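You operate a simulated robot arm through the tools that you are given. There is no shell and no other tool. Be economical: measure what you need, move in short steps, check, and stop when the job is done.

Carry out the task below with a simulated robot arm. There is one attempt and no reset: what you move stays moved.

TASK
Clear the green striped mat: white plate on the blue plate, cup on the table, jam wiped off.
Fine: use the pink cloth and put it back. What is to be rubbed or washed off counts as gone when no trace of it is left.
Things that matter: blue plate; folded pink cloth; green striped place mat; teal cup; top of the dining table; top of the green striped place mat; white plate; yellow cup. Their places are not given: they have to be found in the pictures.

The check looks at the end state, three seconds after you hand in, the way a careful person would. Anything else that was tipped, shoved, dropped, spilled or broken makes it a failure. Flat cloth is picked up by pressing the open fingertips on it (5 to 10 N) and closing them slowly along it; thin cloth reads only 2 to 8 mm in the jaws.

THE ROBOT
A 6-joint arm with a two-finger gripper, fixed in place. Base frame: the origin is at the foot of the arm, x ahead of it, y to its left, z up; the work surface is at about z = 76. Readings come in cm, degrees, newtons and seconds.
Its first joint turns from -166.0 to 166.0 degrees. Payload 2.45 kg.
Tool frame: the origin (TCP) lies between the finger pads and is the grasp point; the fingertips stand 2 cm ahead of it; z points along the fingers, y is the line along which they close. Largest opening 14 cm; the body of the gripper starts 16.8 cm behind the TCP.
Orientation is that of the tool frame in the base frame, as a unit quaternion [x, y, z, w]. With the fingers straight down and closing along the base's y, the tool's x points along the base's -x, its y along +y and its z along -z.

THE INTERFACE
- The arm moves only by the tool servo_tool. Its argument "steps" is a list of rows, each a list of 6 numbers: the shift along the base's x, y, z in cm, then the turn, a rotation vector about the base's x, y, z in degrees. In form: [[x, y, z, wx, wy, wz], ...]. A call has 1 to 20 rows; each row is the pose to reach, as a shift and turn from the pose commanded when the call began. "claw" is the finger opening in cm, from 0 to 14, set as the call begins (left out, the last holds). Rows are played at 5 a second. More than 5 cm and 8.6 degrees between two rows, or a gripper value outside its range, and nothing of the call is played. A pose out of reach is approached as far as the arm can. The call stops where the force on the tool passes 90 N (or 10 N more than at its start, if that is more) or the arm is blocked; 0.2 s more then pass. The fingers move at their own pace (about 4.5 cm/s each) and stop on an object; they squeeze with about 41 N. The grip force told is the motor's: it shows also when the fingers shut on nothing. Time passes only in rows, and 0.2 s behind the last, so rows that repeat a pose let the fingers close. The reply holds the time, the measured pose of the TCP, the force on the tool along the base axes, the opening and the grip force, in the units named above and with some noise, with the torque about the TCP (base axes, N m) and any sound that the robot's microphone picked up.
- Cameras (640 x 400 px; columns grow to the right, rows downward): "scene" is fixed at [5.19, 49.91, 149.79]; the picture's right is [0.28, -0.96, 0.00], its down [-0.74, -0.21, -0.64] and it looks along [0.62, 0.18, -0.77] (base axes); focal length 342 px, centre (320, 200). "wrist" rides on the gripper at [7.8, 1.1, -20.9] in the tool frame; the picture's right is [-0.14, 0.99, 0.00], its down [-0.92, -0.13, -0.37] and it looks along [-0.37, -0.05, 0.93] (tool axes); focal length 280 px, centre (320, 200).
- capture(camera): a new picture of that camera. It takes no simulated time.
- locate(camera, pixels): for up to 12 pixels [column, row] of the newest picture of that camera ("zoom" is the newest enlarged one), the place [x, y, z] in the base frame of the surface seen there, good to about 0.3 cm. It takes no simulated time.
- enlarge(camera, box): a new picture of the part [left, top, right, bottom] of that camera's present view, enlarged. It takes no simulated time.
- sign_off(): hands the job in; it is judged then, once.

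Go step by step. Measure first, check grasps and placings, and put right what went wrong. The budget is 80 turns and 34 pictures, counting those below and the enlarged ones. Unless the task says otherwise, let go and move clear before handing in, and close with one line.

The tools are called by a JSON object that holds its "fn" and its "kwargs". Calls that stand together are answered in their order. servo_tool: Moves the arm, as the interface text tells. Its arguments: {"type":"object","properties":{"steps":{"type":"array"},"claw":{"type":"number"}},"required":["steps"]} The other tools are called the same way: capture (camera) takes a picture; locate (camera, pixels) gives the place of the surface under pixels of a picture; enlarge (camera, box) takes an enlarged picture of a part of a camera's view; sign_off () hands the job in.

At the start:

```text
time_s: 0.0
tcp_pos: [81.45, 45.99, 103.81]
orientation: [0.0, 1.0, 0.001, 0.001]
force: [-0.6, 0.9, -0.7]
torque: [-0.02, 0.01, 0.0]
finger_gap: 14.01
grip_force: 0.1
```

scene: 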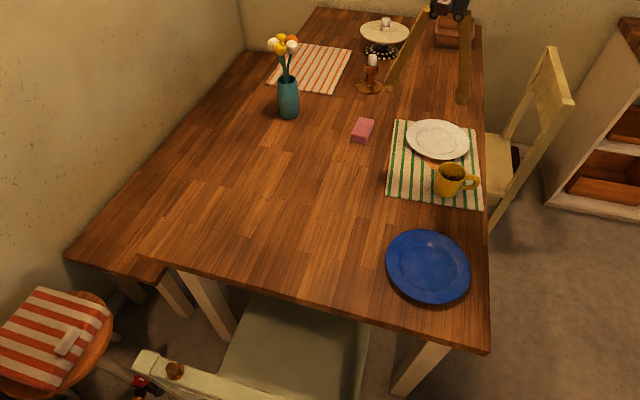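
wrist: 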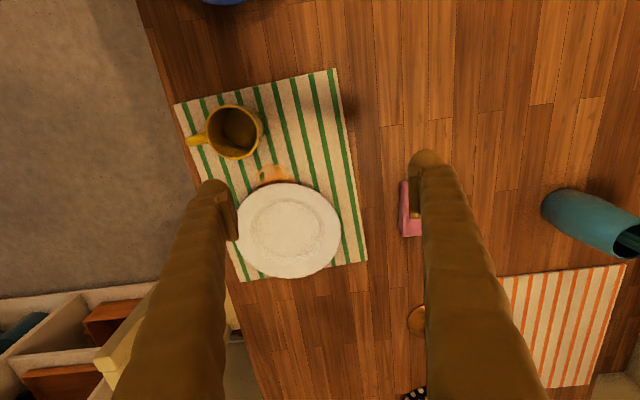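

The scene shows the white plate (437,140), yellow cup (450,180) and jam (around 435,165) on the green mat, with the blue plate at (428,266) and the pink cloth at (362,130). I'll enlarge the area and measure.

{"fn": "enlarge", "kwargs": {"camera": "scene", "box": [340, 100, 500, 200]}}

{"fn": "locate", "kwargs": {"camera": "scene", "pixels": [[437, 138], [407, 140], [470, 142], [437, 122], [438, 158], [428, 264], [387, 262], [470, 268], [428, 231], [430, 302], [362, 130], [288, 100]]}}

{"fn": "locate", "kwargs": {"camera": "wrist", "pixels": [[240, 232], [341, 232], [290, 183], [290, 278], [290, 230], [235, 130], [233, 108], [193, 142], [272, 175], [402, 210], [335, 70], [178, 104]]}}

```text
4.00 times, centred on (420, 150) of scene
```

zoom: 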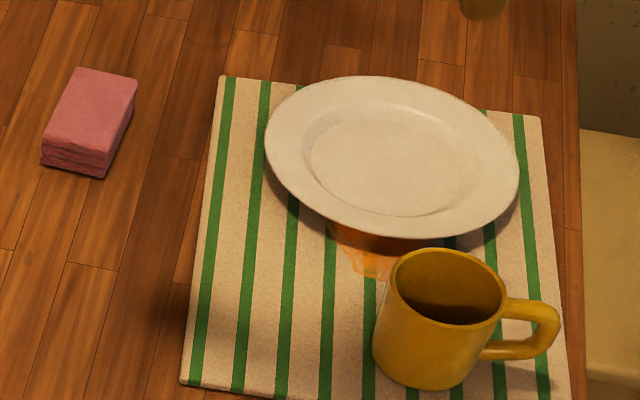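

```text
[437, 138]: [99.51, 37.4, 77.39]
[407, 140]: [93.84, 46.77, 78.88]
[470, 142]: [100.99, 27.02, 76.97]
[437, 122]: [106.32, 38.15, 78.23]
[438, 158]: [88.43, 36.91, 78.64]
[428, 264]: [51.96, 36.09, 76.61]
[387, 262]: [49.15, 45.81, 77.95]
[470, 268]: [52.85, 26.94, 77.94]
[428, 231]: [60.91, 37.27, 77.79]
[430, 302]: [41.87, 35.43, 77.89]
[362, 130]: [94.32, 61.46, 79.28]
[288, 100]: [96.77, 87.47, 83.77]
```

```text
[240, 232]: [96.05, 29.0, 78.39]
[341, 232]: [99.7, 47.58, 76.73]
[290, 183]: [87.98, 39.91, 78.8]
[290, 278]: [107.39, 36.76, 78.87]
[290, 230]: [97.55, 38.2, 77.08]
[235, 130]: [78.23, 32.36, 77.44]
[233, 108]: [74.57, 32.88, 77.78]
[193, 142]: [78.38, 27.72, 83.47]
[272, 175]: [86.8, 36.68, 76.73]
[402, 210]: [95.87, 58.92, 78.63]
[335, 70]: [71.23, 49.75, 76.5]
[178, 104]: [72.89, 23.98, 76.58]
```

The plate's near rim is around (88,38.5), its rim is z≈78.8 and radius ≈9.8. The cup interior floor is at about (78,32), so the cup looks empty. I'll measure the cup rim, cloth corners and jam in the zoom.

{"fn": "locate", "kwargs": {"camera": "zoom", "pixels": [[80, 70], [134, 82], [104, 160], [44, 146], [44, 162], [393, 272], [502, 300], [450, 252], [440, 335], [553, 318], [360, 262], [335, 228]]}}

{"fn": "enlarge", "kwargs": {"camera": "wrist", "box": [170, 80, 378, 210]}}

```text
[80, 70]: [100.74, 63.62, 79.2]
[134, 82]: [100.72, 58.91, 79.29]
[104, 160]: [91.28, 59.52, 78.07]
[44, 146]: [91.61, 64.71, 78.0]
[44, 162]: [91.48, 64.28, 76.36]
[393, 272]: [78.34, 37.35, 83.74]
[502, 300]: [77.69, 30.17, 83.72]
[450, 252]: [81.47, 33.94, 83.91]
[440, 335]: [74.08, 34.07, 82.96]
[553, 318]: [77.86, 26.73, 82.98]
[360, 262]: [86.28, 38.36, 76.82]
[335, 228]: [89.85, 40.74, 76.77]
```

```text
3.08 times, centred on (274, 145) of wrist
```

zoom: 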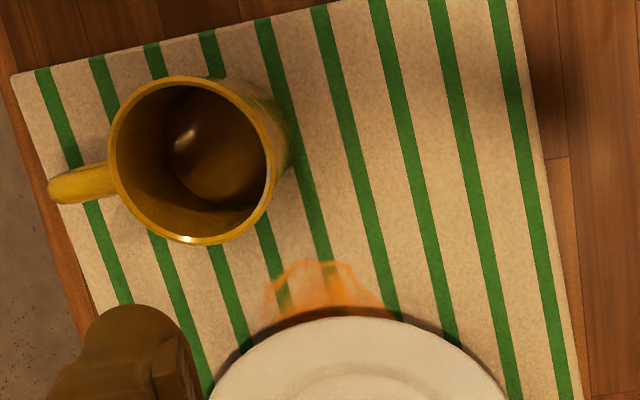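

The cup is centred at about (77.8,33.8), radius 3.7, rim z 83.8, with its handle towards −y. I'll turn the fingers to close along x and hover above it.

{"fn": "servo_tool", "kwargs": {"claw": 12, "steps": [[-0.3, -1.1, -0.8, 0, 0, -8.2], [-0.6, -2.2, -1.6, 0, 0, -16.4], [-1, -3.3, -2.4, 0, 0, -24.6], [-1.3, -4.4, -3.2, 0, 0, -32.8], [-1.6, -5.5, -4, 0, 0, -41], [-2, -6.6, -4.8, 0, 0, -49.2], [-2.3, -7.7, -5.6, 0, 0, -57.4], [-2.6, -8.8, -6.4, 0, 0, -65.6], [-3, -9.9, -7.2, 0, 0, -73.8], [-3.3, -11, -8, 0, 0, -82], [-3.65, -12.2, -8.8, 0, 0, -90], [-3.65, -12.2, -8.8, 0, 0, -90]]}}

{"fn": "capture", "kwargs": {"camera": "wrist"}}

```text
time_s: 2.6
tcp_pos: [77.75, 33.8, 95.04]
orientation: [0.708, 0.706, 0.0, 0.001]
force: [-0.1, -0.7, 0.7]
torque: [0.03, 0.0, -0.02]
finger_gap: 12.01
grip_force: 0.1
```

```text
29 pictures are left
```

wrist: 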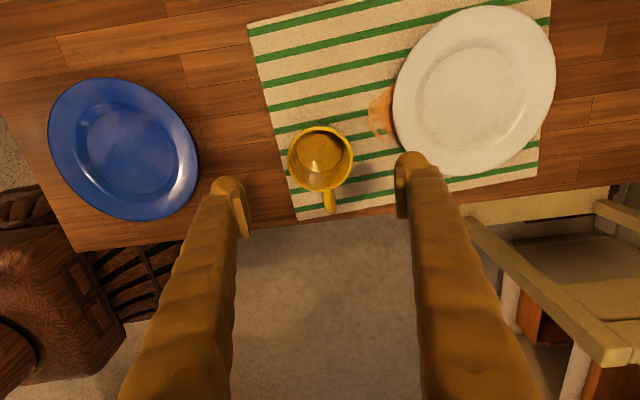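

The fingers straddle the cup at (320,160). I'll narrow the opening to 10.5, descend to z≈80.5 and close.

{"fn": "servo_tool", "kwargs": {"claw": 10.5, "steps": [[0, 0, -3, 0, 0, 0], [0, 0, -6, 0, 0, 0], [0, 0, -8, 0, 0, 0], [0, 0, -10, 0, 0, 0], [0, 0, -12, 0, 0, 0], [0, 0, -13.5, 0, 0, 0], [0, 0, -14.5, 0, 0, 0], [0, 0, -14.5, 0, 0, 0]]}}

{"fn": "servo_tool", "kwargs": {"claw": 6.8, "steps": [[0, 0, 0, 0, 0, 0], [0, 0, 0, 0, 0, 0], [0, 0, 0, 0, 0, 0], [0, 0, 0, 0, 0, 0], [0, 0, 0, 0, 0, 0]]}}

```text
time_s: 4.4
tcp_pos: [77.79, 33.84, 80.52]
orientation: [0.708, 0.706, 0.001, 0.001]
force: [0.5, 0.4, 0.6]
torque: [-0.01, 0.03, -0.01]
finger_gap: 10.5
grip_force: 0.1
```

```text
time_s: 5.6
tcp_pos: [77.69, 33.9, 80.54]
orientation: [0.707, 0.707, 0.001, 0.001]
force: [1.0, 0.7, 3.0]
torque: [0.02, 0.06, -0.02]
finger_gap: 8.32
grip_force: 41.1
```

Cup gripped at 8.3 cm with 41 N. Now lift and carry to an open spot at about (66,66).

{"fn": "servo_tool", "kwargs": {"steps": [[0, 0, 2, 0, 0, 0], [0, 0, 5, 0, 0, 0], [0, 0, 9, 0, 0, 0], [0, 0, 11, 0, 0, 0], [-1.5, 4, 11, 0, 0, 0], [-3, 8, 11, 0, 0, 0], [-4.5, 12, 11, 0, 0, 0], [-6, 16, 11, 0, 0, 0], [-7.5, 20, 11, 0, 0, 0], [-9, 24, 11, 0, 0, 0], [-10.5, 28, 11, 0, 0, 0], [-11.7, 32, 11, 0, 0, 0], [-11.7, 32, 11, 0, 0, 0], [-11.7, 32, 8, 0, 0, 0], [-11.7, 32, 5, 0, 0, 0], [-11.7, 32, 3, 0, 0, 0], [-11.7, 32, 1.5, 0, 0, 0], [-11.7, 32, 1, 0, 0, 0], [-11.7, 32, 1, 0, 0, 0]]}}

{"fn": "capture", "kwargs": {"camera": "scene"}}

```text
time_s: 9.6
tcp_pos: [66.0, 65.86, 81.59]
orientation: [0.707, 0.707, 0.0, 0.0]
force: [-0.5, -0.1, 0.2]
torque: [0.0, 0.01, 0.0]
finger_gap: 6.81
grip_force: 0.1
```

```text
28 pictures are left
```

scene: 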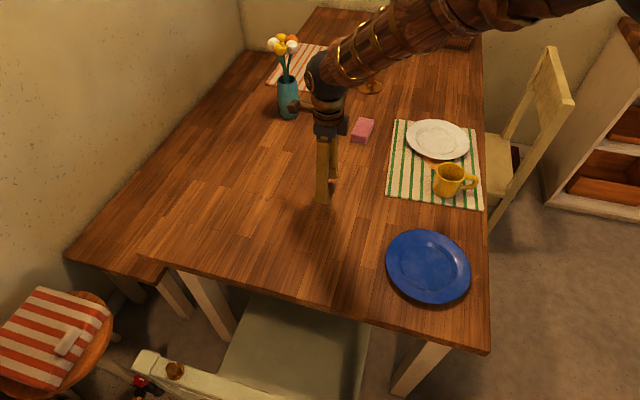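

The gap reads 6.8 with no grip: the cup slipped out at lift and still stands at (450,180) on the mat. I'll check it closely.

{"fn": "enlarge", "kwargs": {"camera": "scene", "box": [380, 110, 508, 220]}}

{"fn": "locate", "kwargs": {"camera": "scene", "pixels": [[450, 165], [434, 178], [466, 178], [449, 187], [446, 197], [436, 186]]}}

```text
3.64 times, centred on (444, 165) of scene
```

zoom: 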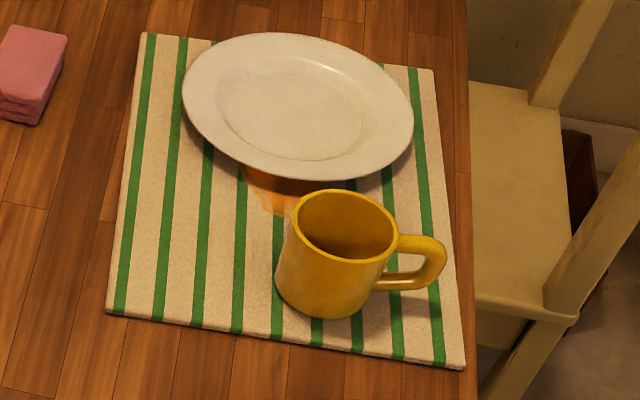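

```text
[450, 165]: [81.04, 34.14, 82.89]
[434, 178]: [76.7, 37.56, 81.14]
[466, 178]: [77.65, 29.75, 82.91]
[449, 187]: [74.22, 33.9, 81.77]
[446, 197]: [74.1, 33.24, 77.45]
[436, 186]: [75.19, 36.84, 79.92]
```

The cup is still upright near (77.7,33.8). I'll go back over it, grip lower (TCP z≈79.3) with a fully closing command, and lift a little to test.

{"fn": "servo_tool", "kwargs": {"claw": 10.5, "steps": [[0, 0, 4, 0, 0, 0], [0, 0, 8, 0, 0, 0], [0, 0, 12, 0, 0, 0], [1.5, -4, 14, 0, 0, 0], [3, -8, 14, 0, 0, 0], [4.5, -12, 14, 0, 0, 0], [6, -16, 14, 0, 0, 0], [7.5, -20, 14, 0, 0, 0], [9, -24, 14, 0, 0, 0], [10.5, -28, 14, 0, 0, 0], [11.7, -32, 14, 0, 0, 0], [11.7, -32, 14, 0, 0, 0], [11.7, -32, 10, 0, 0, 0], [11.7, -32, 7, 0, 0, 0], [11.7, -32, 4, 0, 0, 0], [11.7, -32, 1, 0, 0, 0], [11.7, -32, -1, 0, 0, 0], [11.7, -32, -2.3, 0, 0, 0], [11.7, -32, -2.3, 0, 0, 0]]}}

{"fn": "servo_tool", "kwargs": {"claw": 0, "steps": [[0, 0, 0, 0, 0, 0], [0, 0, 0, 0, 0, 0], [0, 0, 0, 0, 0, 0], [0, 0, 0, 0, 0, 0], [0, 0, 0, 0, 0, 0], [0, 0, 0, 0, 0, 0]]}}

{"fn": "servo_tool", "kwargs": {"steps": [[0, 0, 0.3, 0, 0, 0], [0, 0, 0.6, 0, 0, 0], [0, 0, 1, 0, 0, 0], [0, 0, 1, 0, 0, 0]]}}

```text
time_s: 13.6
tcp_pos: [77.78, 33.9, 79.17]
orientation: [0.707, 0.707, 0.0, 0.002]
force: [0.3, 0.3, 0.4]
torque: [0.08, 0.02, 0.01]
finger_gap: 10.51
grip_force: 0.0
```

```text
time_s: 15.0
tcp_pos: [77.86, 33.8, 79.18]
orientation: [0.707, 0.707, -0.001, 0.001]
force: [-1.2, -0.5, 1.3]
torque: [-0.06, -0.06, -0.03]
finger_gap: 8.13
grip_force: 41.6
```

```text
time_s: 16.0
tcp_pos: [77.6, 33.78, 80.15]
orientation: [0.707, 0.707, 0.001, 0.0]
force: [-0.2, 0.3, -1.4]
torque: [0.02, 0.0, -0.02]
finger_gap: 8.15
grip_force: 41.0
```

Gap stays 8.15 at 41 N with about −1.5 N load, so it's holding. Lift slowly further and check.

{"fn": "servo_tool", "kwargs": {"steps": [[0, 0, 1, 0, 0, 0], [0, 0, 2, 0, 0, 0], [0, 0, 3, 0, 0, 0], [0, 0, 4.5, 0, 0, 0], [0, 0, 6, 0, 0, 0], [0, 0, 8, 0, 0, 0], [0, 0, 10, 0, 0, 0], [0, 0, 10, 0, 0, 0]]}}

{"fn": "capture", "kwargs": {"camera": "scene"}}

```text
time_s: 17.8
tcp_pos: [77.78, 33.76, 90.2]
orientation: [0.707, 0.707, 0.0, 0.0]
force: [0.1, -0.3, -2.6]
torque: [0.02, 0.01, 0.01]
finger_gap: 8.12
grip_force: 41.4
```

```text
26 pictures are left
```

scene: 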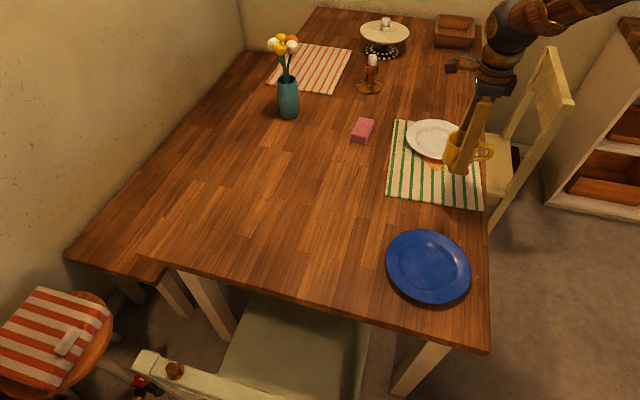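

The cup is held (now at (465,150) in the picture). Carry to (66,66) and lower to just above the table.

{"fn": "servo_tool", "kwargs": {"steps": [[-1, 2.7, 0, 0, 0, 0], [-2, 5.4, 0, 0, 0, 0], [-3, 8, 0, 0, 0, 0], [-4, 10.7, 0, 0, 0, 0], [-5, 13.4, 0, 0, 0, 0], [-6, 16, 0, 0, 0, 0], [-7, 18.7, 0, 0, 0, 0], [-8, 21.4, 0, 0, 0, 0], [-9, 24, 0, 0, 0, 0], [-10, 26.7, 0, 0, 0, 0], [-11, 29.4, 0, 0, 0, 0], [-11.8, 32, 0, 0, 0, 0], [-11.8, 32, -2, 0, 0, 0], [-11.8, 32, -4, 0, 0, 0], [-11.8, 32, -6, 0, 0, 0], [-11.8, 32, -8, 0, 0, 0], [-11.8, 32, -9.5, 0, 0, 0], [-11.8, 32, -10.5, 0, 0, 0], [-11.8, 32, -10.9, 0, 0, 0], [-11.8, 32, -10.9, 0, 0, 0]]}}

{"fn": "servo_tool", "kwargs": {"steps": [[0, 0, -0.2, 0, 0, 0], [0, 0, -0.4, 0, 0, 0], [0, 0, -0.5, 0, 0, 0]]}}

```text
time_s: 22.0
tcp_pos: [65.9, 65.84, 79.24]
orientation: [0.707, 0.707, -0.001, 0.001]
force: [0.6, 0.4, -2.3]
torque: [0.02, -0.01, -0.01]
finger_gap: 8.1
grip_force: 41.0
```

```text
time_s: 22.8
tcp_pos: [65.92, 65.88, 78.87]
orientation: [0.707, 0.707, 0.0, 0.001]
force: [0.8, -0.1, -2.3]
torque: [0.02, -0.01, -0.01]
finger_gap: 8.11
grip_force: 40.6
```

Still hanging free (−2.3 N). I'll inch down until contact shows.

{"fn": "servo_tool", "kwargs": {"steps": [[0, 0, -0.1, 0, 0, 0], [0, 0, -0.2, 0, 0, 0], [0, 0, -0.2, 0, 0, 0]]}}

{"fn": "enlarge", "kwargs": {"camera": "scene", "box": [260, 120, 388, 220]}}

```text
time_s: 23.6
tcp_pos: [65.92, 65.79, 78.54]
orientation: [0.706, 0.708, -0.001, 0.001]
force: [0.1, -0.4, -1.7]
torque: [0.03, -0.02, -0.03]
finger_gap: 8.13
grip_force: 40.4
```

```text
4.00 times, centred on (324, 170) of scene
```

zoom: 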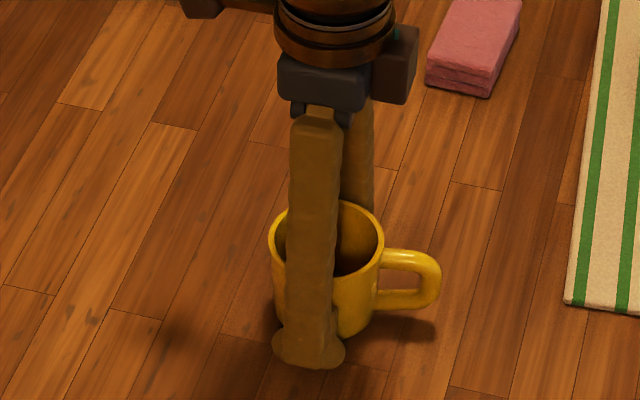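

Close to the table but no contact force yet; go down a little more.

{"fn": "servo_tool", "kwargs": {"steps": [[0, 0, -0.1, 0, 0, 0], [0, 0, -0.2, 0, 0, 0], [0, 0, -0.2, 0, 0, 0]]}}

```text
time_s: 24.4
tcp_pos: [65.89, 65.91, 78.39]
orientation: [0.707, 0.707, 0.0, 0.001]
force: [-1.0, -2.4, 5.4]
torque: [-0.15, -0.06, -0.08]
finger_gap: 8.11
grip_force: 40.5
```

Contact felt (+5.4 N), so the cup is standing on the table. I'll open gently, rise, and yaw by −35° on the way towards the plate.

{"fn": "servo_tool", "kwargs": {"claw": 10.5, "steps": [[0, 0, 0.2, 0, 0, 0], [0, 0, 0.2, 0, 0, 0], [0, 0, 0.2, 0, 0, 0], [0, 0, 3, 0, 0, 0], [0, 0, 7, 0, 0, 0], [0, 0, 11, 0, 0, 0], [0, 0, 14, 0, 0, 0], [3, -4, 14, 0, 0, -8], [6, -8, 14, 0, 0, -16], [9, -11, 14, 0, 0, -24], [12, -14, 14, 0, 0, -32], [15, -17, 14, 0, 0, -35], [18, -19, 14, 0, 0, -35], [18, -19, 14, 0, 0, -35]]}}

{"fn": "servo_tool", "kwargs": {"claw": 2, "steps": [[0, 0, 0, -4.6, -6.55, 0], [0, 0, 0, -9.2, -13.1, 0], [0, 0, 0, -13.2, -18.9, 0], [0, 0, 0, -17.2, -24.6, 0], [0, 0, 0, -17.2, -24.6, 0]]}}

{"fn": "capture", "kwargs": {"camera": "wrist"}}

{"fn": "capture", "kwargs": {"camera": "scene"}}

```text
time_s: 27.4
tcp_pos: [83.98, 47.02, 92.24]
orientation: [0.887, 0.462, -0.001, 0.001]
force: [-0.2, -0.5, -0.4]
torque: [0.02, 0.01, 0.0]
finger_gap: 10.51
grip_force: 0.0
```

```text
time_s: 28.6
tcp_pos: [84.8, 46.32, 92.97]
orientation: [0.872, 0.462, 0.073, 0.144]
force: [0.4, -0.2, 1.2]
torque: [0.0, -0.01, 0.0]
finger_gap: 2.0
grip_force: 0.0
out of reach, approached as far as the arm can: row 3, 4, 5
```

```text
24 pictures are left
```

wrist: 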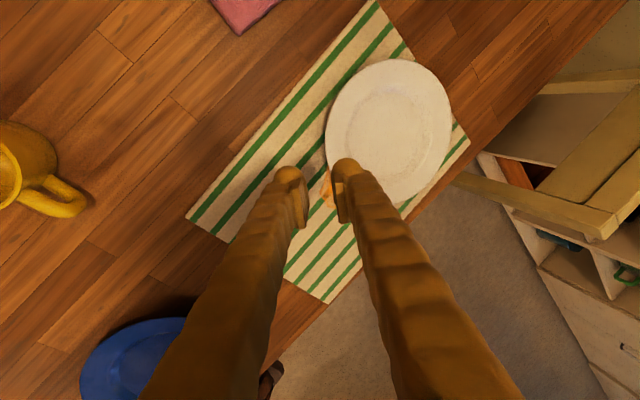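

```text
23 pictures are left
```

scene: 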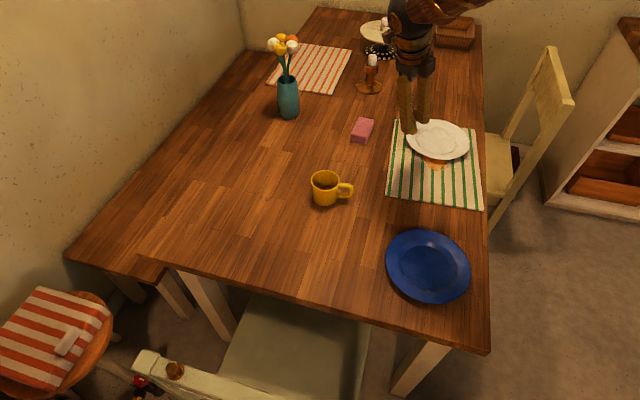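

The cup stands fine at (325,188). The 30° tilt toward φ=−35° wasn't reachable here; I'll test whether it's a distance limit by moving lower/closer.

{"fn": "servo_tool", "kwargs": {"steps": [[-3, -1, -1, 0, 0, 0], [-6, -2, -2, 0, 0, 0], [-9, -3, -3, 0, 0, 0], [-9, -3, -3, 0, 0, 0]]}}

```text
time_s: 29.6
tcp_pos: [77.16, 42.59, 90.93]
orientation: [0.869, 0.474, 0.064, 0.13]
force: [-0.4, -0.3, 0.2]
torque: [0.0, -0.02, 0.01]
finger_gap: 2.01
grip_force: 0.0
out of reach, approached as far as the arm can: row 1, 2, 3, 4
```

Still limited, so it's a joint limit — likely the last joint, which I turned −125°. I'll untilt, and use the equivalent yaw flipped by +180°.

{"fn": "servo_tool", "kwargs": {"steps": [[0, 0, 1, 4.6, 6.55, 0], [0, 0, 2, 9.2, 13.1, 0], [0, 0, 3, 13.2, 18.9, 0], [0, 0, 4, 17.2, 24.6, 0], [0, 0, 4, 17.2, 24.6, 0]]}}

{"fn": "servo_tool", "kwargs": {"steps": [[0, 0, 0, 0, 0, 8.5], [0, 0, 0, 0, 0, 17], [0, 0, 0, 0, 0, 25.5], [0, 0, 0, 0, 0, 34], [0, 0, 0, 0, 0, 42.5], [0, 0, 0, 0, 0, 51], [0, 0, 0, 0, 0, 59.5], [0, 0, 0, 0, 0, 68], [0, 0, 0, 0, 0, 76.5], [0, 0, 0, 0, 0, 85], [0, 0, 0, 0, 0, 90], [0, 0, 0, 0, 0, 90]]}}

{"fn": "servo_tool", "kwargs": {"steps": [[0, 0, 0, 0, 0, 8.5], [0, 0, 0, 0, 0, 17], [0, 0, 0, 0, 0, 25.5], [0, 0, 0, 0, 0, 34], [0, 0, 0, 0, 0, 42.5], [0, 0, 0, 0, 0, 51], [0, 0, 0, 0, 0, 59.5], [0, 0, 0, 0, 0, 68], [0, 0, 0, 0, 0, 76.5], [0, 0, 0, 0, 0, 85], [0, 0, 0, 0, 0, 90], [0, 0, 0, 0, 0, 90]]}}

{"fn": "servo_tool", "kwargs": {"steps": [[0, 0, 0, -4.6, -6.55, 0], [0, 0, 0, -9.2, -13.1, 0], [0, 0, 0, -13.2, -18.9, 0], [0, 0, 0, -17.2, -24.6, 0], [0, 0, 0, -17.2, -24.6, 0]]}}

```text
time_s: 30.8
tcp_pos: [77.13, 42.54, 95.06]
orientation: [0.879, 0.466, -0.046, -0.09]
force: [0.1, 0.5, 0.8]
torque: [0.01, -0.02, 0.03]
finger_gap: 1.99
grip_force: 0.1
```

```text
time_s: 33.4
tcp_pos: [77.21, 42.45, 94.87]
orientation: [0.292, 0.951, -0.094, -0.03]
force: [0.0, 0.3, 1.2]
torque: [0.03, -0.01, -0.02]
finger_gap: 2.03
grip_force: 0.0
```

```text
time_s: 36.0
tcp_pos: [77.14, 42.47, 94.84]
orientation: [-0.466, 0.879, -0.088, 0.046]
force: [-0.3, 0.3, 0.2]
torque: [0.04, -0.02, 0.02]
finger_gap: 1.99
grip_force: 0.1
```

```text
time_s: 37.2
tcp_pos: [77.18, 42.58, 94.98]
orientation: [-0.437, 0.827, -0.315, 0.162]
force: [0.5, 0.6, -0.4]
torque: [0.0, -0.02, 0.01]
finger_gap: 2.01
grip_force: 0.2
```

The flipped yaw works: tool now points along φ≈−35°, 48.5° below horizontal. I'll set 60° and move to just outside the rim, above it.

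{"fn": "servo_tool", "kwargs": {"steps": [[2.5, 1, -2, 3.3, 4.7, 0], [5, 2, -4, 6.6, 9.4, 0], [7.5, 2.6, -6, 6.6, 9.4, 0], [10, 3, -8, 6.6, 9.4, 0], [10, 3, -11, 6.6, 9.4, 0], [10, 3, -11, 6.6, 9.4, 0]]}}

{"fn": "enlarge", "kwargs": {"camera": "scene", "box": [370, 80, 498, 180]}}

{"fn": "capture", "kwargs": {"camera": "wrist"}}

```text
time_s: 38.6
tcp_pos: [87.0, 45.61, 83.93]
orientation: [-0.452, 0.854, -0.23, 0.117]
force: [1.0, 0.4, 0.6]
torque: [-0.05, 0.0, 0.01]
finger_gap: 2.0
grip_force: 0.1
```

```text
4.00 times, centred on (434, 130) of scene
```

zoom: 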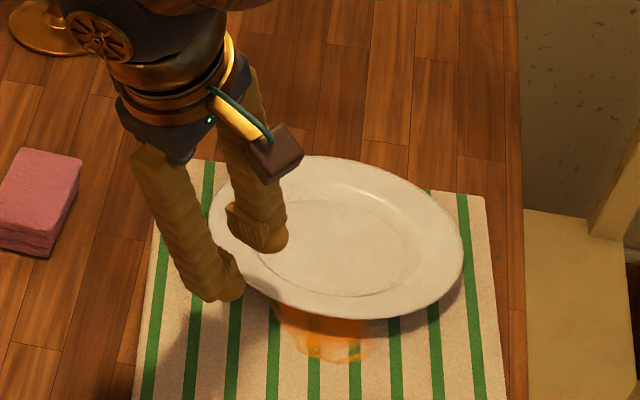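

```text
21 pictures are left
```

wrist: 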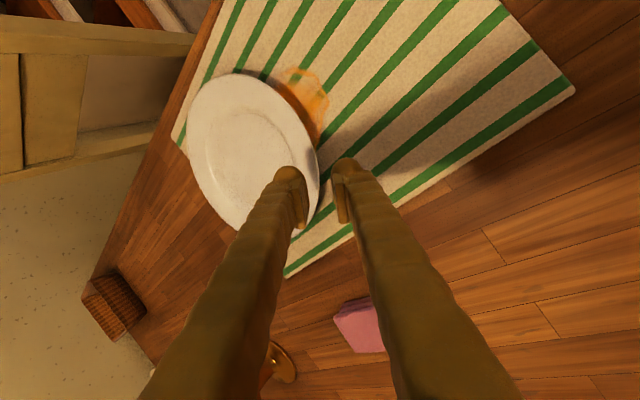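

The rim passes between the fingers at about (318,190) in the wrist view. I'll refine the rim edge position before going down.

{"fn": "locate", "kwargs": {"camera": "wrist", "pixels": [[316, 185], [312, 190], [308, 190], [290, 150], [315, 160], [306, 130], [240, 135], [330, 195], [190, 130], [255, 78]]}}

```text
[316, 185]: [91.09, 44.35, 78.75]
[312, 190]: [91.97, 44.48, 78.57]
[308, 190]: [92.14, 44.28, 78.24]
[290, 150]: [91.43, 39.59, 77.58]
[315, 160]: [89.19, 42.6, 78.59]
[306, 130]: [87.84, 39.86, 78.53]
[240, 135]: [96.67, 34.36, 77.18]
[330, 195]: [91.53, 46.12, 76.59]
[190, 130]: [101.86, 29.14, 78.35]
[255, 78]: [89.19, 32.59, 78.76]
```

Edge estimate along my approach is (89.6,43.6,78.7). Descend outside the rim to z≈79.75, then slide inward, watching force.

{"fn": "servo_tool", "kwargs": {"steps": [[0, 0, -1.5, 0, 0, 0], [0, 0, -3, 0, 0, 0], [0, 0, -3.8, 0, 0, 0], [0, 0, -4.2, 0, 0, 0], [0, 0, -4.2, 0, 0, 0]]}}

{"fn": "servo_tool", "kwargs": {"steps": [[0.6, -0.45, 0, 0, 0, 0], [1.2, -0.9, 0, 0, 0, 0], [1.8, -1.3, 0, 0, 0, 0], [2.2, -1.6, 0, 0, 0, 0], [2.5, -1.8, 0, 0, 0, 0], [2.5, -1.8, 0, 0, 0, 0]]}}

{"fn": "enlarge", "kwargs": {"camera": "wrist", "box": [240, 120, 400, 240]}}

```text
time_s: 39.8
tcp_pos: [87.2, 45.55, 79.83]
orientation: [-0.452, 0.854, -0.229, 0.119]
force: [-0.2, 0.0, 0.3]
torque: [0.0, 0.03, 0.03]
finger_gap: 1.99
grip_force: 0.1
```

```text
time_s: 41.2
tcp_pos: [89.65, 43.87, 79.7]
orientation: [-0.452, 0.854, -0.229, 0.119]
force: [-1.6, 1.6, 5.0]
torque: [0.0, -0.16, 0.02]
finger_gap: 2.03
grip_force: 0.3
```

```text
3.33 times, centred on (320, 180) of wrist
```

zoom: 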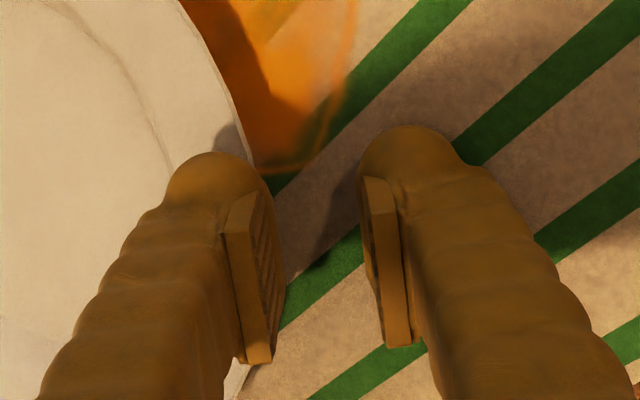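

Force +5 N and the zoom shows the rim edge (268,270) right at the upper finger's pad, so I'm about 1.2 cm too far out and the upper tip rests on the rim. I'll open to 4 with the tool lifted along the closing line, then slide in 1.2 cm.

{"fn": "servo_tool", "kwargs": {"claw": 4, "steps": [[0.3, -0.2, 0.3, 0, 0, 0], [0.7, -0.5, 0.5, 0, 0, 0], [0.7, -0.5, 0.5, 0, 0, 0]]}}

{"fn": "servo_tool", "kwargs": {"steps": [[0.3, -0.2, 0, 0, 0, 0], [0.6, -0.4, 0, 0, 0, 0], [0.9, -0.6, 0, 0, 0, 0], [0.9, -0.6, 0, 0, 0, 0]]}}

{"fn": "enlarge", "kwargs": {"camera": "wrist", "box": [240, 120, 400, 240]}}

```text
time_s: 42.0
tcp_pos: [90.33, 43.28, 80.26]
orientation: [-0.452, 0.854, -0.229, 0.119]
force: [0.4, 0.3, 0.3]
torque: [-0.01, -0.01, 0.01]
finger_gap: 3.99
grip_force: 0.0
```

```text
time_s: 43.0
tcp_pos: [91.29, 42.63, 80.25]
orientation: [-0.452, 0.854, -0.229, 0.118]
force: [-0.2, -0.6, -0.4]
torque: [-0.05, -0.01, -0.01]
finger_gap: 4.0
grip_force: 0.0
```

```text
3.33 times, centred on (320, 180) of wrist
```

zoom: 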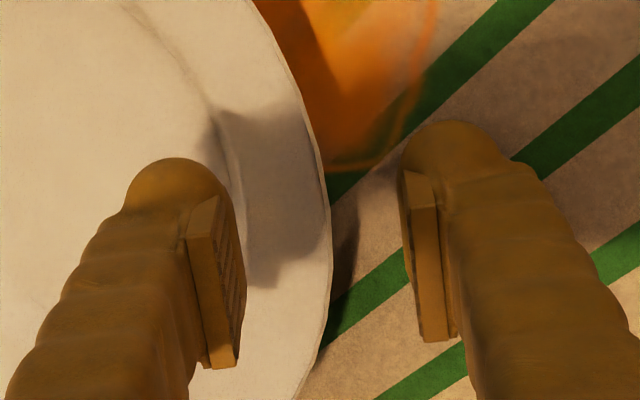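

Clear view now: rim edge extreme at (333,220), lower pad at col 405 (≈1.7 cm apart), no contact. Slide in another 1.6 cm.

{"fn": "servo_tool", "kwargs": {"steps": [[0.4, -0.3, 0, 0, 0, 0], [0.8, -0.6, 0, 0, 0, 0], [1.1, -0.8, 0, 0, 0, 0], [1.35, -0.95, 0, 0, 0, 0], [1.35, -0.95, 0, 0, 0, 0]]}}

{"fn": "enlarge", "kwargs": {"camera": "wrist", "box": [240, 120, 400, 240]}}

```text
time_s: 44.2
tcp_pos: [92.58, 41.89, 80.15]
orientation: [-0.452, 0.854, -0.229, 0.119]
force: [-0.7, 0.0, 0.4]
torque: [0.0, -0.02, 0.0]
finger_gap: 3.97
grip_force: 0.0
```

```text
3.33 times, centred on (320, 180) of wrist
```

zoom: 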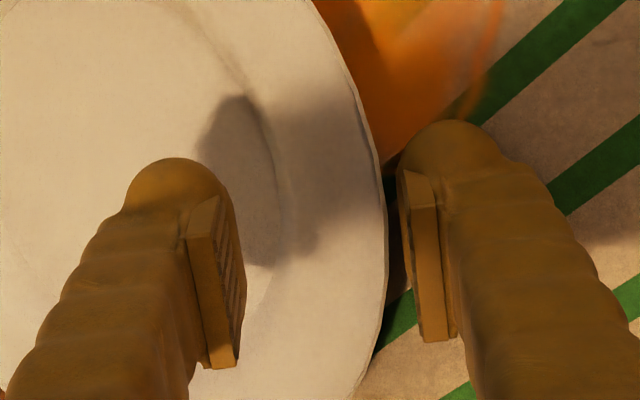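

Rim edge (388,230) is now 0.4 cm from the lower pad. I'll close in stages while backing the tool along the closing line so the lower finger stays in place.

{"fn": "servo_tool", "kwargs": {"claw": 3.3, "steps": [[-0.21, 0.15, -0.15, 0, 0, 0], [-0.21, 0.15, -0.15, 0, 0, 0]]}}

{"fn": "servo_tool", "kwargs": {"claw": 2.6, "steps": [[-0.24, 0.17, -0.17, 0, 0, 0], [-0.24, 0.17, -0.17, 0, 0, 0]]}}

{"fn": "servo_tool", "kwargs": {"claw": 1.9, "steps": [[-0.24, 0.17, -0.17, 0, 0, 0], [-0.24, 0.17, -0.17, 0, 0, 0]]}}

{"fn": "servo_tool", "kwargs": {"claw": 1.3, "steps": [[-0.2, 0.14, -0.15, 0, 0, 0], [-0.2, 0.14, -0.15, 0, 0, 0]]}}

{"fn": "enlarge", "kwargs": {"camera": "wrist", "box": [240, 120, 400, 240]}}

```text
time_s: 44.8
tcp_pos: [92.29, 41.75, 80.15]
orientation: [-0.452, 0.854, -0.23, 0.118]
force: [0.1, 0.2, -1.0]
torque: [0.02, -0.03, 0.02]
finger_gap: 3.31
grip_force: 0.2
```

```text
time_s: 45.4
tcp_pos: [92.19, 42.03, 80.05]
orientation: [-0.453, 0.854, -0.229, 0.118]
force: [0.1, -0.1, 0.1]
torque: [0.01, 0.0, -0.03]
finger_gap: 2.62
grip_force: 0.1
```

```text
time_s: 46.0
tcp_pos: [91.82, 42.27, 79.69]
orientation: [-0.452, 0.854, -0.229, 0.118]
force: [0.2, 0.6, 0.2]
torque: [0.04, -0.03, 0.02]
finger_gap: 1.9
grip_force: 0.1
```

```text
time_s: 46.6
tcp_pos: [91.77, 42.25, 79.62]
orientation: [-0.451, 0.854, -0.23, 0.118]
force: [1.4, 0.3, 1.9]
torque: [-0.06, -0.01, 0.0]
finger_gap: 1.4
grip_force: 1.0
```

```text
3.33 times, centred on (320, 180) of wrist
```

zoom: 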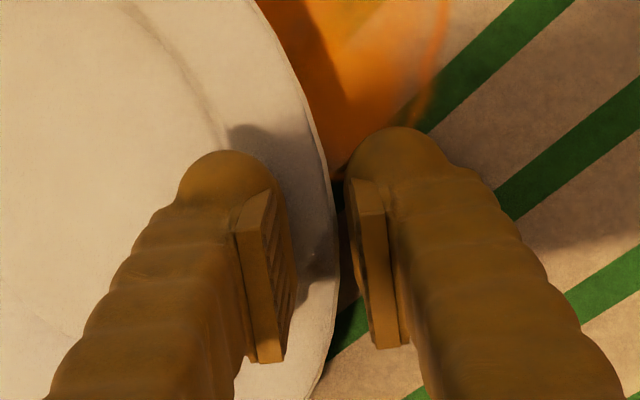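

At gap 1.4 the pads touch with the rim (edge col 335) between them. Close fully.

{"fn": "servo_tool", "kwargs": {"claw": 0, "steps": [[0, 0, 0, 0, 0, 0], [0, 0, 0, 0, 0, 0], [0, 0, 0, 0, 0, 0], [0, 0, 0, 0, 0, 0]]}}

{"fn": "enlarge", "kwargs": {"camera": "wrist", "box": [240, 120, 400, 240]}}

```text
time_s: 47.6
tcp_pos: [91.75, 42.32, 79.71]
orientation: [-0.452, 0.854, -0.229, 0.119]
force: [4.6, -0.5, 13.3]
torque: [-0.75, -0.24, 0.23]
finger_gap: 0.87
grip_force: 36.1
```

```text
3.33 times, centred on (320, 180) of wrist
```

zoom: 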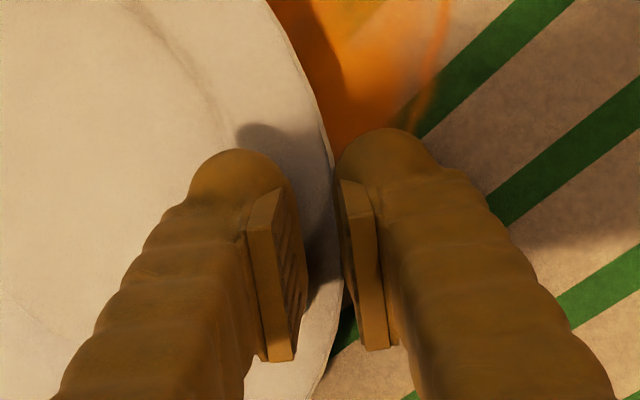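

Gripped: gap 0.87, 36 N. Lift slowly and check whether the plate comes along.

{"fn": "servo_tool", "kwargs": {"steps": [[0, 0, 0.4, 0, 0, 0], [0, 0, 0.8, 0, 0, 0], [0, 0, 1.4, 0, 0, 0], [0, 0, 2, 0, 0, 0], [0, 0, 2, 0, 0, 0]]}}

{"fn": "enlarge", "kwargs": {"camera": "scene", "box": [370, 80, 498, 180]}}

```text
time_s: 48.8
tcp_pos: [91.62, 42.33, 81.59]
orientation: [-0.452, 0.854, -0.229, 0.118]
force: [0.6, 0.4, 0.2]
torque: [-0.24, -0.17, 0.1]
finger_gap: 0.62
grip_force: 34.6
```

```text
4.00 times, centred on (434, 130) of scene
```

zoom: 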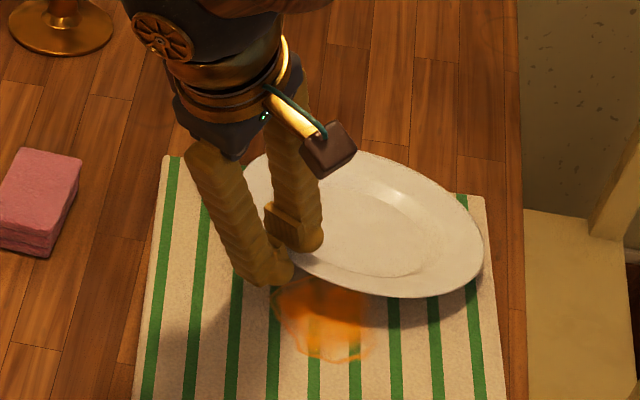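

The near edge of the plate is up and the gap settled at 0.62. Continue lifting slowly.

{"fn": "servo_tool", "kwargs": {"steps": [[0, 0, 0.7, 0, 0, 0], [0, 0, 1.4, 0, 0, 0], [0, 0, 2.1, 0, 0, 0], [0, 0, 2.8, 0, 0, 0], [0, 0, 3.5, 0, 0, 0], [0, 0, 4.2, 0, 0, 0], [0, 0, 5, 0, 0, 0], [0, 0, 6, 0, 0, 0], [0, 0, 7, 0, 0, 0], [0, 0, 8, 0, 0, 0], [0, 0, 9, 0, 0, 0], [0, 0, 9, 0, 0, 0]]}}

{"fn": "capture", "kwargs": {"camera": "scene"}}

```text
time_s: 51.4
tcp_pos: [91.73, 42.39, 90.69]
orientation: [-0.452, 0.854, -0.229, 0.118]
force: [0.1, 0.4, 0.2]
torque: [0.06, -0.05, 0.09]
finger_gap: 0.61
grip_force: 32.3
```

```text
14 pictures are left
```

scene: 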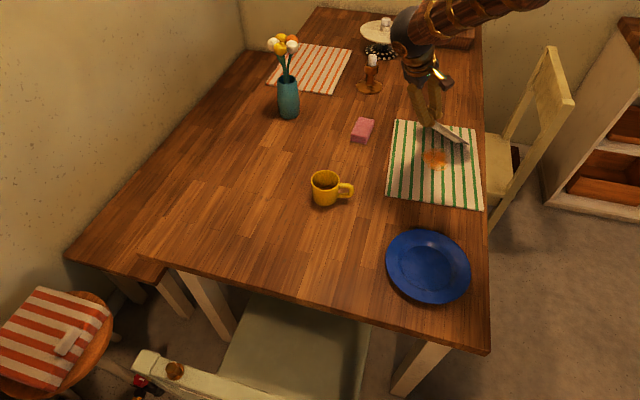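

The plate is off the mat at its near side and tilted steeply (edge-on at (430,125)–(468,150)); its far edge may still rest on the mat. Lift further and read the load.

{"fn": "servo_tool", "kwargs": {"steps": [[0, 0, 0.8, 0, 0, 0], [0, 0, 1.6, 0, 0, 0], [0, 0, 2.4, 0, 0, 0], [0, 0, 3.2, 0, 0, 0], [0, 0, 4, 0, 0, 0], [0, 0, 5, 0, 0, 0], [0, 0, 6, 0, 0, 0], [0, 0, 7, 0, 0, 0], [0, 0, 8, 0, 0, 0], [0, 0, 8, 0, 0, 0]]}}

{"fn": "capture", "kwargs": {"camera": "wrist"}}

```text
time_s: 53.6
tcp_pos: [91.6, 42.58, 98.49]
orientation: [-0.452, 0.854, -0.23, 0.118]
force: [-0.3, 0.0, -3.6]
torque: [0.1, 0.08, 0.01]
finger_gap: 0.6
grip_force: 32.6
```

```text
13 pictures are left
```

wrist: 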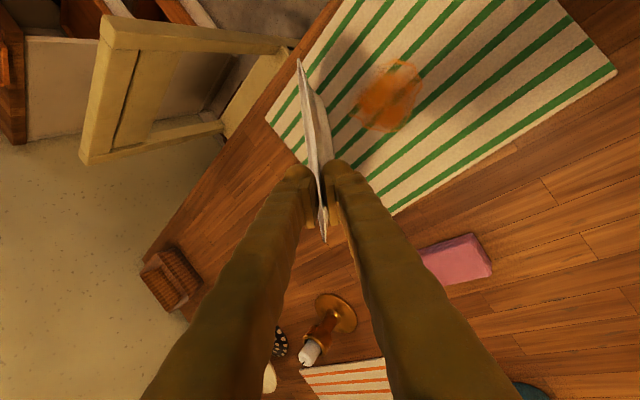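

The plate is firmly held (−3.6 N, gap 0.6), hanging nearly in line with the tool. I'll carry it across, staying high, to above the blue plate so that its lower (far) edge will land first, then lay it down along an arc.

{"fn": "servo_tool", "kwargs": {"steps": [[0, 0, 1.2, 0, 0, 0], [0, 0, 2.5, 0, 0, 0], [-2, -0.3, 2.5, 0, 0, 0], [-5, -0.6, 2.5, 0, 0, 0], [-8, -0.9, 2.5, 0, 0, 0], [-11, -1.2, 2.5, 0, 0, 0], [-14, -1.6, 2.5, 0, 0, 0], [-17, -1.9, 2.5, 0, 0, 0], [-20, -2.3, 2.5, 0, 0, 0], [-23, -2.6, 2.5, 0, 0, 0], [-26, -3, 2.5, 0, 0, 0], [-29, -3.3, 2.5, 0, 0, 0], [-32, -3.6, 2.5, 0, 0, 0], [-35, -4, 2.5, 0, 0, 0], [-38, -4.3, 2.5, 0, 0, 0], [-40.5, -4.6, 2.5, 0, 0, 0], [-42.3, -4.8, 2.5, 0, 0, 0], [-42.3, -4.8, 2.5, 0, 0, 0]]}}

{"fn": "capture", "kwargs": {"camera": "scene"}}

```text
time_s: 57.4
tcp_pos: [49.43, 37.59, 101.14]
orientation: [-0.452, 0.854, -0.229, 0.119]
force: [-0.3, -0.9, -4.4]
torque: [0.12, 0.13, 0.01]
finger_gap: 0.62
grip_force: 32.4
```

```text
12 pictures are left
```

scene: 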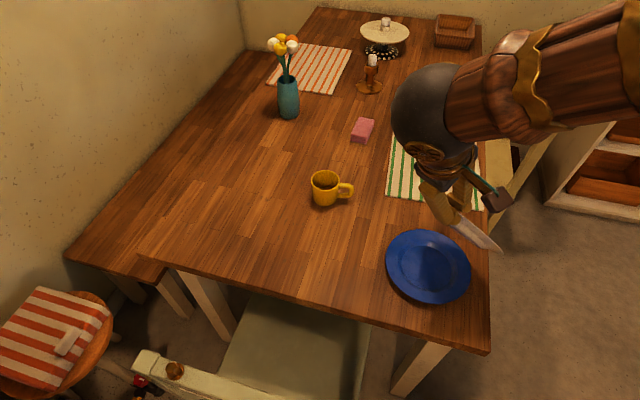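

The plate is above the blue plate; I'll locate its lower tip (499,248) and top edge to get the true tilt.

{"fn": "locate", "kwargs": {"camera": "scene", "pixels": [[498, 246], [494, 243], [480, 235], [470, 231], [460, 222], [428, 232], [430, 300], [388, 264], [469, 268], [428, 264]]}}

```text
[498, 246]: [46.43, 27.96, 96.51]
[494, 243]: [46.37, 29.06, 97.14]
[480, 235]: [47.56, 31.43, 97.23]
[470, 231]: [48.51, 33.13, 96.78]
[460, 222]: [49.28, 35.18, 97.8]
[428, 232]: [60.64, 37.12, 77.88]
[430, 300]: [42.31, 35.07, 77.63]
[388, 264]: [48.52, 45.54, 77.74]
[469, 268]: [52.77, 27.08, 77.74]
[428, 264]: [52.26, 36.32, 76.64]
```

Tilt is about 55°, lower edge near z≈84. Lower 5 cm then creep down, watching for contact.

{"fn": "servo_tool", "kwargs": {"steps": [[-0.2, 0.2, -1.5, 0, 0, 0], [-0.4, 0.4, -3, 0, 0, 0], [-0.6, 0.5, -4, 0, 0, 0], [-0.6, 0.5, -5, 0, 0, 0], [-0.6, 0.5, -5, 0, 0, 0]]}}

{"fn": "servo_tool", "kwargs": {"steps": [[0, 0, -0.5, 0, 0, 0], [0, 0, -1, 0, 0, 0], [0, 0, -1, 0, 0, 0]]}}

{"fn": "servo_tool", "kwargs": {"steps": [[0, 0, -0.4, 0, 0, 0], [0, 0, -0.8, 0, 0, 0], [0, 0, -0.8, 0, 0, 0]]}}

```text
time_s: 58.6
tcp_pos: [48.71, 38.03, 96.14]
orientation: [-0.452, 0.854, -0.229, 0.118]
force: [-0.2, 0.0, -1.9]
torque: [0.16, 0.08, -0.01]
finger_gap: 0.59
grip_force: 32.7
```

```text
time_s: 59.4
tcp_pos: [48.83, 38.05, 95.03]
orientation: [-0.452, 0.854, -0.229, 0.118]
force: [-0.1, -0.3, -2.5]
torque: [0.07, 0.09, -0.01]
finger_gap: 0.6
grip_force: 32.6
```

```text
time_s: 60.2
tcp_pos: [48.81, 38.15, 94.31]
orientation: [-0.452, 0.854, -0.229, 0.118]
force: [-0.4, 0.3, -2.0]
torque: [0.08, 0.06, -0.03]
finger_gap: 0.59
grip_force: 32.1
```

Torque has fallen, possibly first contact. One zoomed look.

{"fn": "enlarge", "kwargs": {"camera": "scene", "box": [380, 190, 524, 310]}}

```text
3.33 times, centred on (452, 250) of scene
```

zoom: 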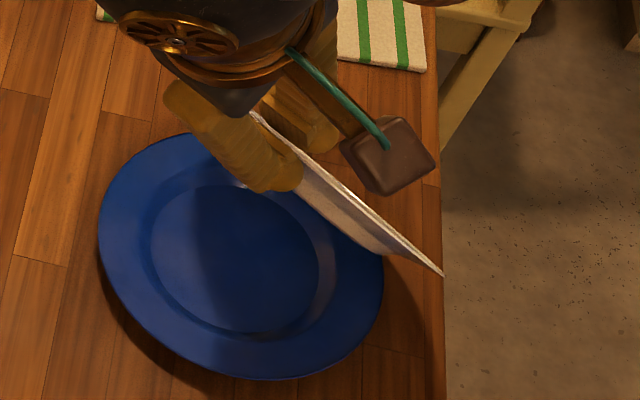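

Plate edge is over the far rim as intended. Begin the laying arc: lower while backing away, in small steps.

{"fn": "servo_tool", "kwargs": {"steps": [[-0.56, 0.4, -0.5, 0, 0, 0], [-1.1, 0.78, -1, 0, 0, 0], [-1.6, 1.15, -1.6, 0, 0, 0], [-2.15, 1.5, -2.2, 0, 0, 0], [-2.15, 1.5, -2.2, 0, 0, 0]]}}

```text
time_s: 61.4
tcp_pos: [46.57, 39.61, 92.11]
orientation: [-0.452, 0.854, -0.229, 0.118]
force: [-0.3, -0.3, -1.9]
torque: [-0.05, 0.05, -0.05]
finger_gap: 0.59
grip_force: 32.2
```

Load is lower and torque small: the far edge seems supported. Continue the arc to about 30°.

{"fn": "servo_tool", "kwargs": {"steps": [[-0.5, 0.35, -0.65, 0, 0, 0], [-0.95, 0.67, -1.3, 0, 0, 0], [-1.4, 0.98, -2, 0, 0, 0], [-1.8, 1.27, -2.65, 0, 0, 0], [-2.2, 1.55, -3.4, 0, 0, 0], [-2.58, 1.8, -4.1, 0, 0, 0], [-2.58, 1.8, -4.1, 0, 0, 0]]}}

{"fn": "enlarge", "kwargs": {"camera": "scene", "box": [364, 180, 524, 310]}}

```text
time_s: 63.0
tcp_pos: [44.16, 41.37, 88.03]
orientation: [-0.452, 0.854, -0.229, 0.119]
force: [-1.1, 0.5, -1.2]
torque: [-0.06, -0.02, -0.01]
finger_gap: 0.61
grip_force: 31.9
```

```text
3.08 times, centred on (444, 245) of scene
```

zoom: 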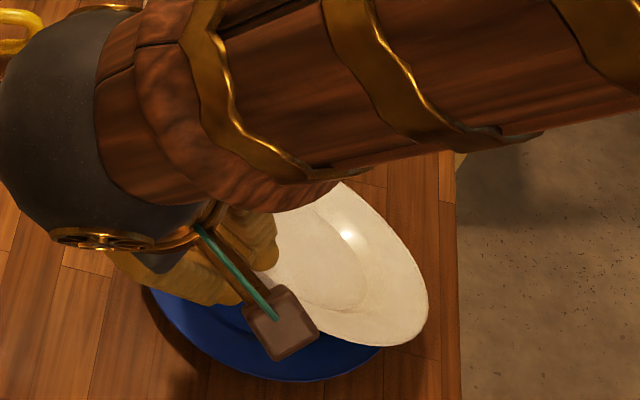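

The plate is levering down well. Locate its visible edge to check centring over the blue plate.

{"fn": "locate", "kwargs": {"camera": "zoom", "pixels": [[425, 305], [400, 342], [380, 342], [410, 260], [390, 230], [350, 190], [320, 250], [340, 300], [200, 340], [290, 378]]}}

```text
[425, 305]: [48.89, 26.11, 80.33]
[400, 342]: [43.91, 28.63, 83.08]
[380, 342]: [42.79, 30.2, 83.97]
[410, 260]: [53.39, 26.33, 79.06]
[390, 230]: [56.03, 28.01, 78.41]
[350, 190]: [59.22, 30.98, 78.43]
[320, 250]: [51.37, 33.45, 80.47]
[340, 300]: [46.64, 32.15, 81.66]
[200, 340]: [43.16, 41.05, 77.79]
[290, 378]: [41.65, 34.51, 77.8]
```

Far edge is resting on the blue rim (z≈78.4) about 0.8 cm off to one side laterally. Continue the arc with a small sideways correction.

{"fn": "servo_tool", "kwargs": {"steps": [[-0.3, 0.35, -0.7, 0, 0, 0], [-0.55, 0.65, -1.5, 0, 0, 0], [-0.75, 0.95, -2.3, 0, 0, 0], [-0.95, 1.25, -3.1, 0, 0, 0], [-1.1, 1.45, -3.9, 0, 0, 0], [-1.3, 1.6, -4.8, 0, 0, 0], [-1.4, 1.7, -5.6, 0, 0, 0], [-1.55, 1.85, -6.4, 0, 0, 0], [-1.55, 1.85, -6.4, 0, 0, 0]]}}

{"fn": "enlarge", "kwargs": {"camera": "wrist", "box": [180, 60, 460, 260]}}

```text
time_s: 65.0
tcp_pos: [42.55, 43.18, 81.6]
orientation: [-0.452, 0.854, -0.229, 0.119]
force: [0.1, 0.4, 0.5]
torque: [-0.14, 0.03, 0.12]
finger_gap: 0.59
grip_force: 31.9
```

```text
2.00 times, centred on (320, 160) of wrist
```

zoom: 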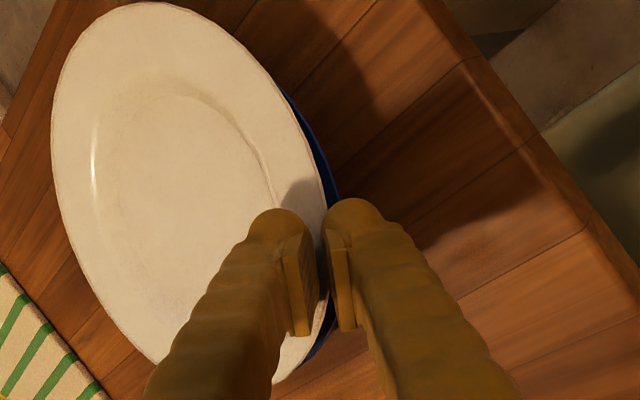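

Nearly flat now. Check the plate's edge positions to see its centre and remaining tilt.

{"fn": "locate", "kwargs": {"camera": "zoom", "pixels": [[60, 130], [150, 8], [158, 352], [318, 190], [290, 110], [80, 250], [170, 160], [335, 185], [285, 370]]}}

```text
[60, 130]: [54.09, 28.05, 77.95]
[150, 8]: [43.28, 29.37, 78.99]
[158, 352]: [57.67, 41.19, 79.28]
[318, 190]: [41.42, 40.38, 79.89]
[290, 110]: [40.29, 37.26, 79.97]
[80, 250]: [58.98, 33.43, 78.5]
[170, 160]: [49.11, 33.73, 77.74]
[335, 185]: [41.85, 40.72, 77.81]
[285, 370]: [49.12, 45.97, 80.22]
```

White plate centre ≈(49.6,36.6), about 1.6 cm short of the blue centre (51.5,36.3), near edge ~1.2 cm high. Shift it forward gently, then lower.

{"fn": "servo_tool", "kwargs": {"steps": [[0.3, -0.15, 0, 0, 0, 0], [0.6, -0.25, 0, 0, 0, 0], [0.9, -0.4, 0, 0, 0, 0], [1.2, -0.5, -0.2, 0, 0, 0], [1.4, -0.6, -0.4, 0, 0, 0], [1.4, -0.6, -0.7, 0, 0, 0], [1.4, -0.6, -0.7, 0, 0, 0]]}}

{"fn": "servo_tool", "kwargs": {"steps": [[0, 0, -0.3, 0, 0, 0], [0, 0, -0.5, 0, 0, 0], [0, 0, -0.5, 0, 0, 0]]}}

```text
time_s: 66.6
tcp_pos: [43.99, 42.63, 80.92]
orientation: [-0.451, 0.854, -0.228, 0.118]
force: [-0.3, 3.0, 0.7]
torque: [-0.15, -0.11, 0.11]
finger_gap: 0.6
grip_force: 31.3
```

```text
time_s: 67.4
tcp_pos: [43.86, 42.71, 80.44]
orientation: [-0.452, 0.854, -0.229, 0.118]
force: [-6.2, 7.2, 16.5]
torque: [0.12, 0.09, 0.03]
finger_gap: 0.61
grip_force: 30.7
```

Firm contact (16 N), so it's seated or the tip touches the blue rim. Ease up, open slightly with compensation, then back straight out.

{"fn": "servo_tool", "kwargs": {"steps": [[0, 0, 0.25, 0, 0, 0], [0, 0, 0.25, 0, 0, 0]]}}

{"fn": "servo_tool", "kwargs": {"claw": 1.2, "steps": [[0.15, -0.1, 0.1, 0, 0, 0], [0.15, -0.1, 0.1, 0, 0, 0]]}}

{"fn": "servo_tool", "kwargs": {"claw": 2.4, "steps": [[0.25, -0.17, 0.2, 0, 0, 0], [0.25, -0.17, 0.2, 0, 0, 0]]}}

{"fn": "enlarge", "kwargs": {"camera": "wrist", "box": [180, 60, 460, 260]}}

```text
time_s: 68.0
tcp_pos: [43.91, 42.58, 80.63]
orientation: [-0.452, 0.854, -0.23, 0.119]
force: [-0.3, 0.0, -1.0]
torque: [-0.02, 0.06, -0.03]
finger_gap: 0.64
grip_force: 29.6
```

```text
time_s: 68.6
tcp_pos: [44.01, 42.5, 80.85]
orientation: [-0.452, 0.854, -0.23, 0.118]
force: [-2.5, 0.5, 8.9]
torque: [0.08, 0.04, -0.05]
finger_gap: 0.98
grip_force: 0.0
```

```text
time_s: 69.2
tcp_pos: [44.43, 42.45, 81.0]
orientation: [-0.452, 0.854, -0.229, 0.118]
force: [-2.0, 1.9, 9.3]
torque: [0.1, 0.11, 0.0]
finger_gap: 2.22
grip_force: 0.0
```

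```text
2.00 times, centred on (320, 160) of wrist
```

zoom: 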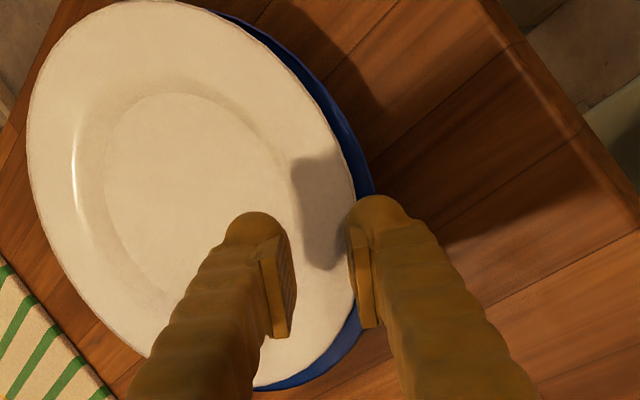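

The plate is released; the lower finger rests lightly on the blue rim. Back out horizontally with a slight rise, then up.

{"fn": "servo_tool", "kwargs": {"claw": 3.2, "steps": [[0, 0, 0.4, 0, 0, 0], [-0.5, 0.35, 0.4, 0, 0, 0], [-1, 0.7, 0.5, 0, 0, 0], [-1.6, 1.15, 0.7, 0, 0, 0], [-2.5, 1.7, 1, 0, 0, 0], [-4, 2.8, 2, 0, 0, 0], [-6, 4.2, 5, 0, 0, 0], [-6, 4.2, 9, 0, 0, 0], [-6, 4.2, 14, 0, 0, 0], [-6, 4.2, 18, 0, 0, 0], [-6, 4.2, 18, 0, 0, 0]]}}

{"fn": "enlarge", "kwargs": {"camera": "wrist", "box": [60, 0, 480, 262]}}

```text
time_s: 71.8
tcp_pos: [42.18, 43.57, 96.98]
orientation: [-0.42, 0.869, -0.245, 0.094]
force: [0.4, -0.5, -0.3]
torque: [0.1, -0.03, 0.05]
finger_gap: 3.21
grip_force: 0.1
stopped in row 11: the arm was blocked; the commanded pose is now the measured one
```

```text
1.52 times, centred on (270, 131) of wrist
```

zoom: 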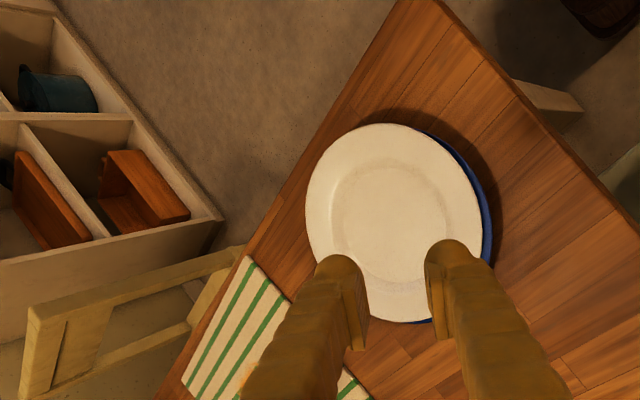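

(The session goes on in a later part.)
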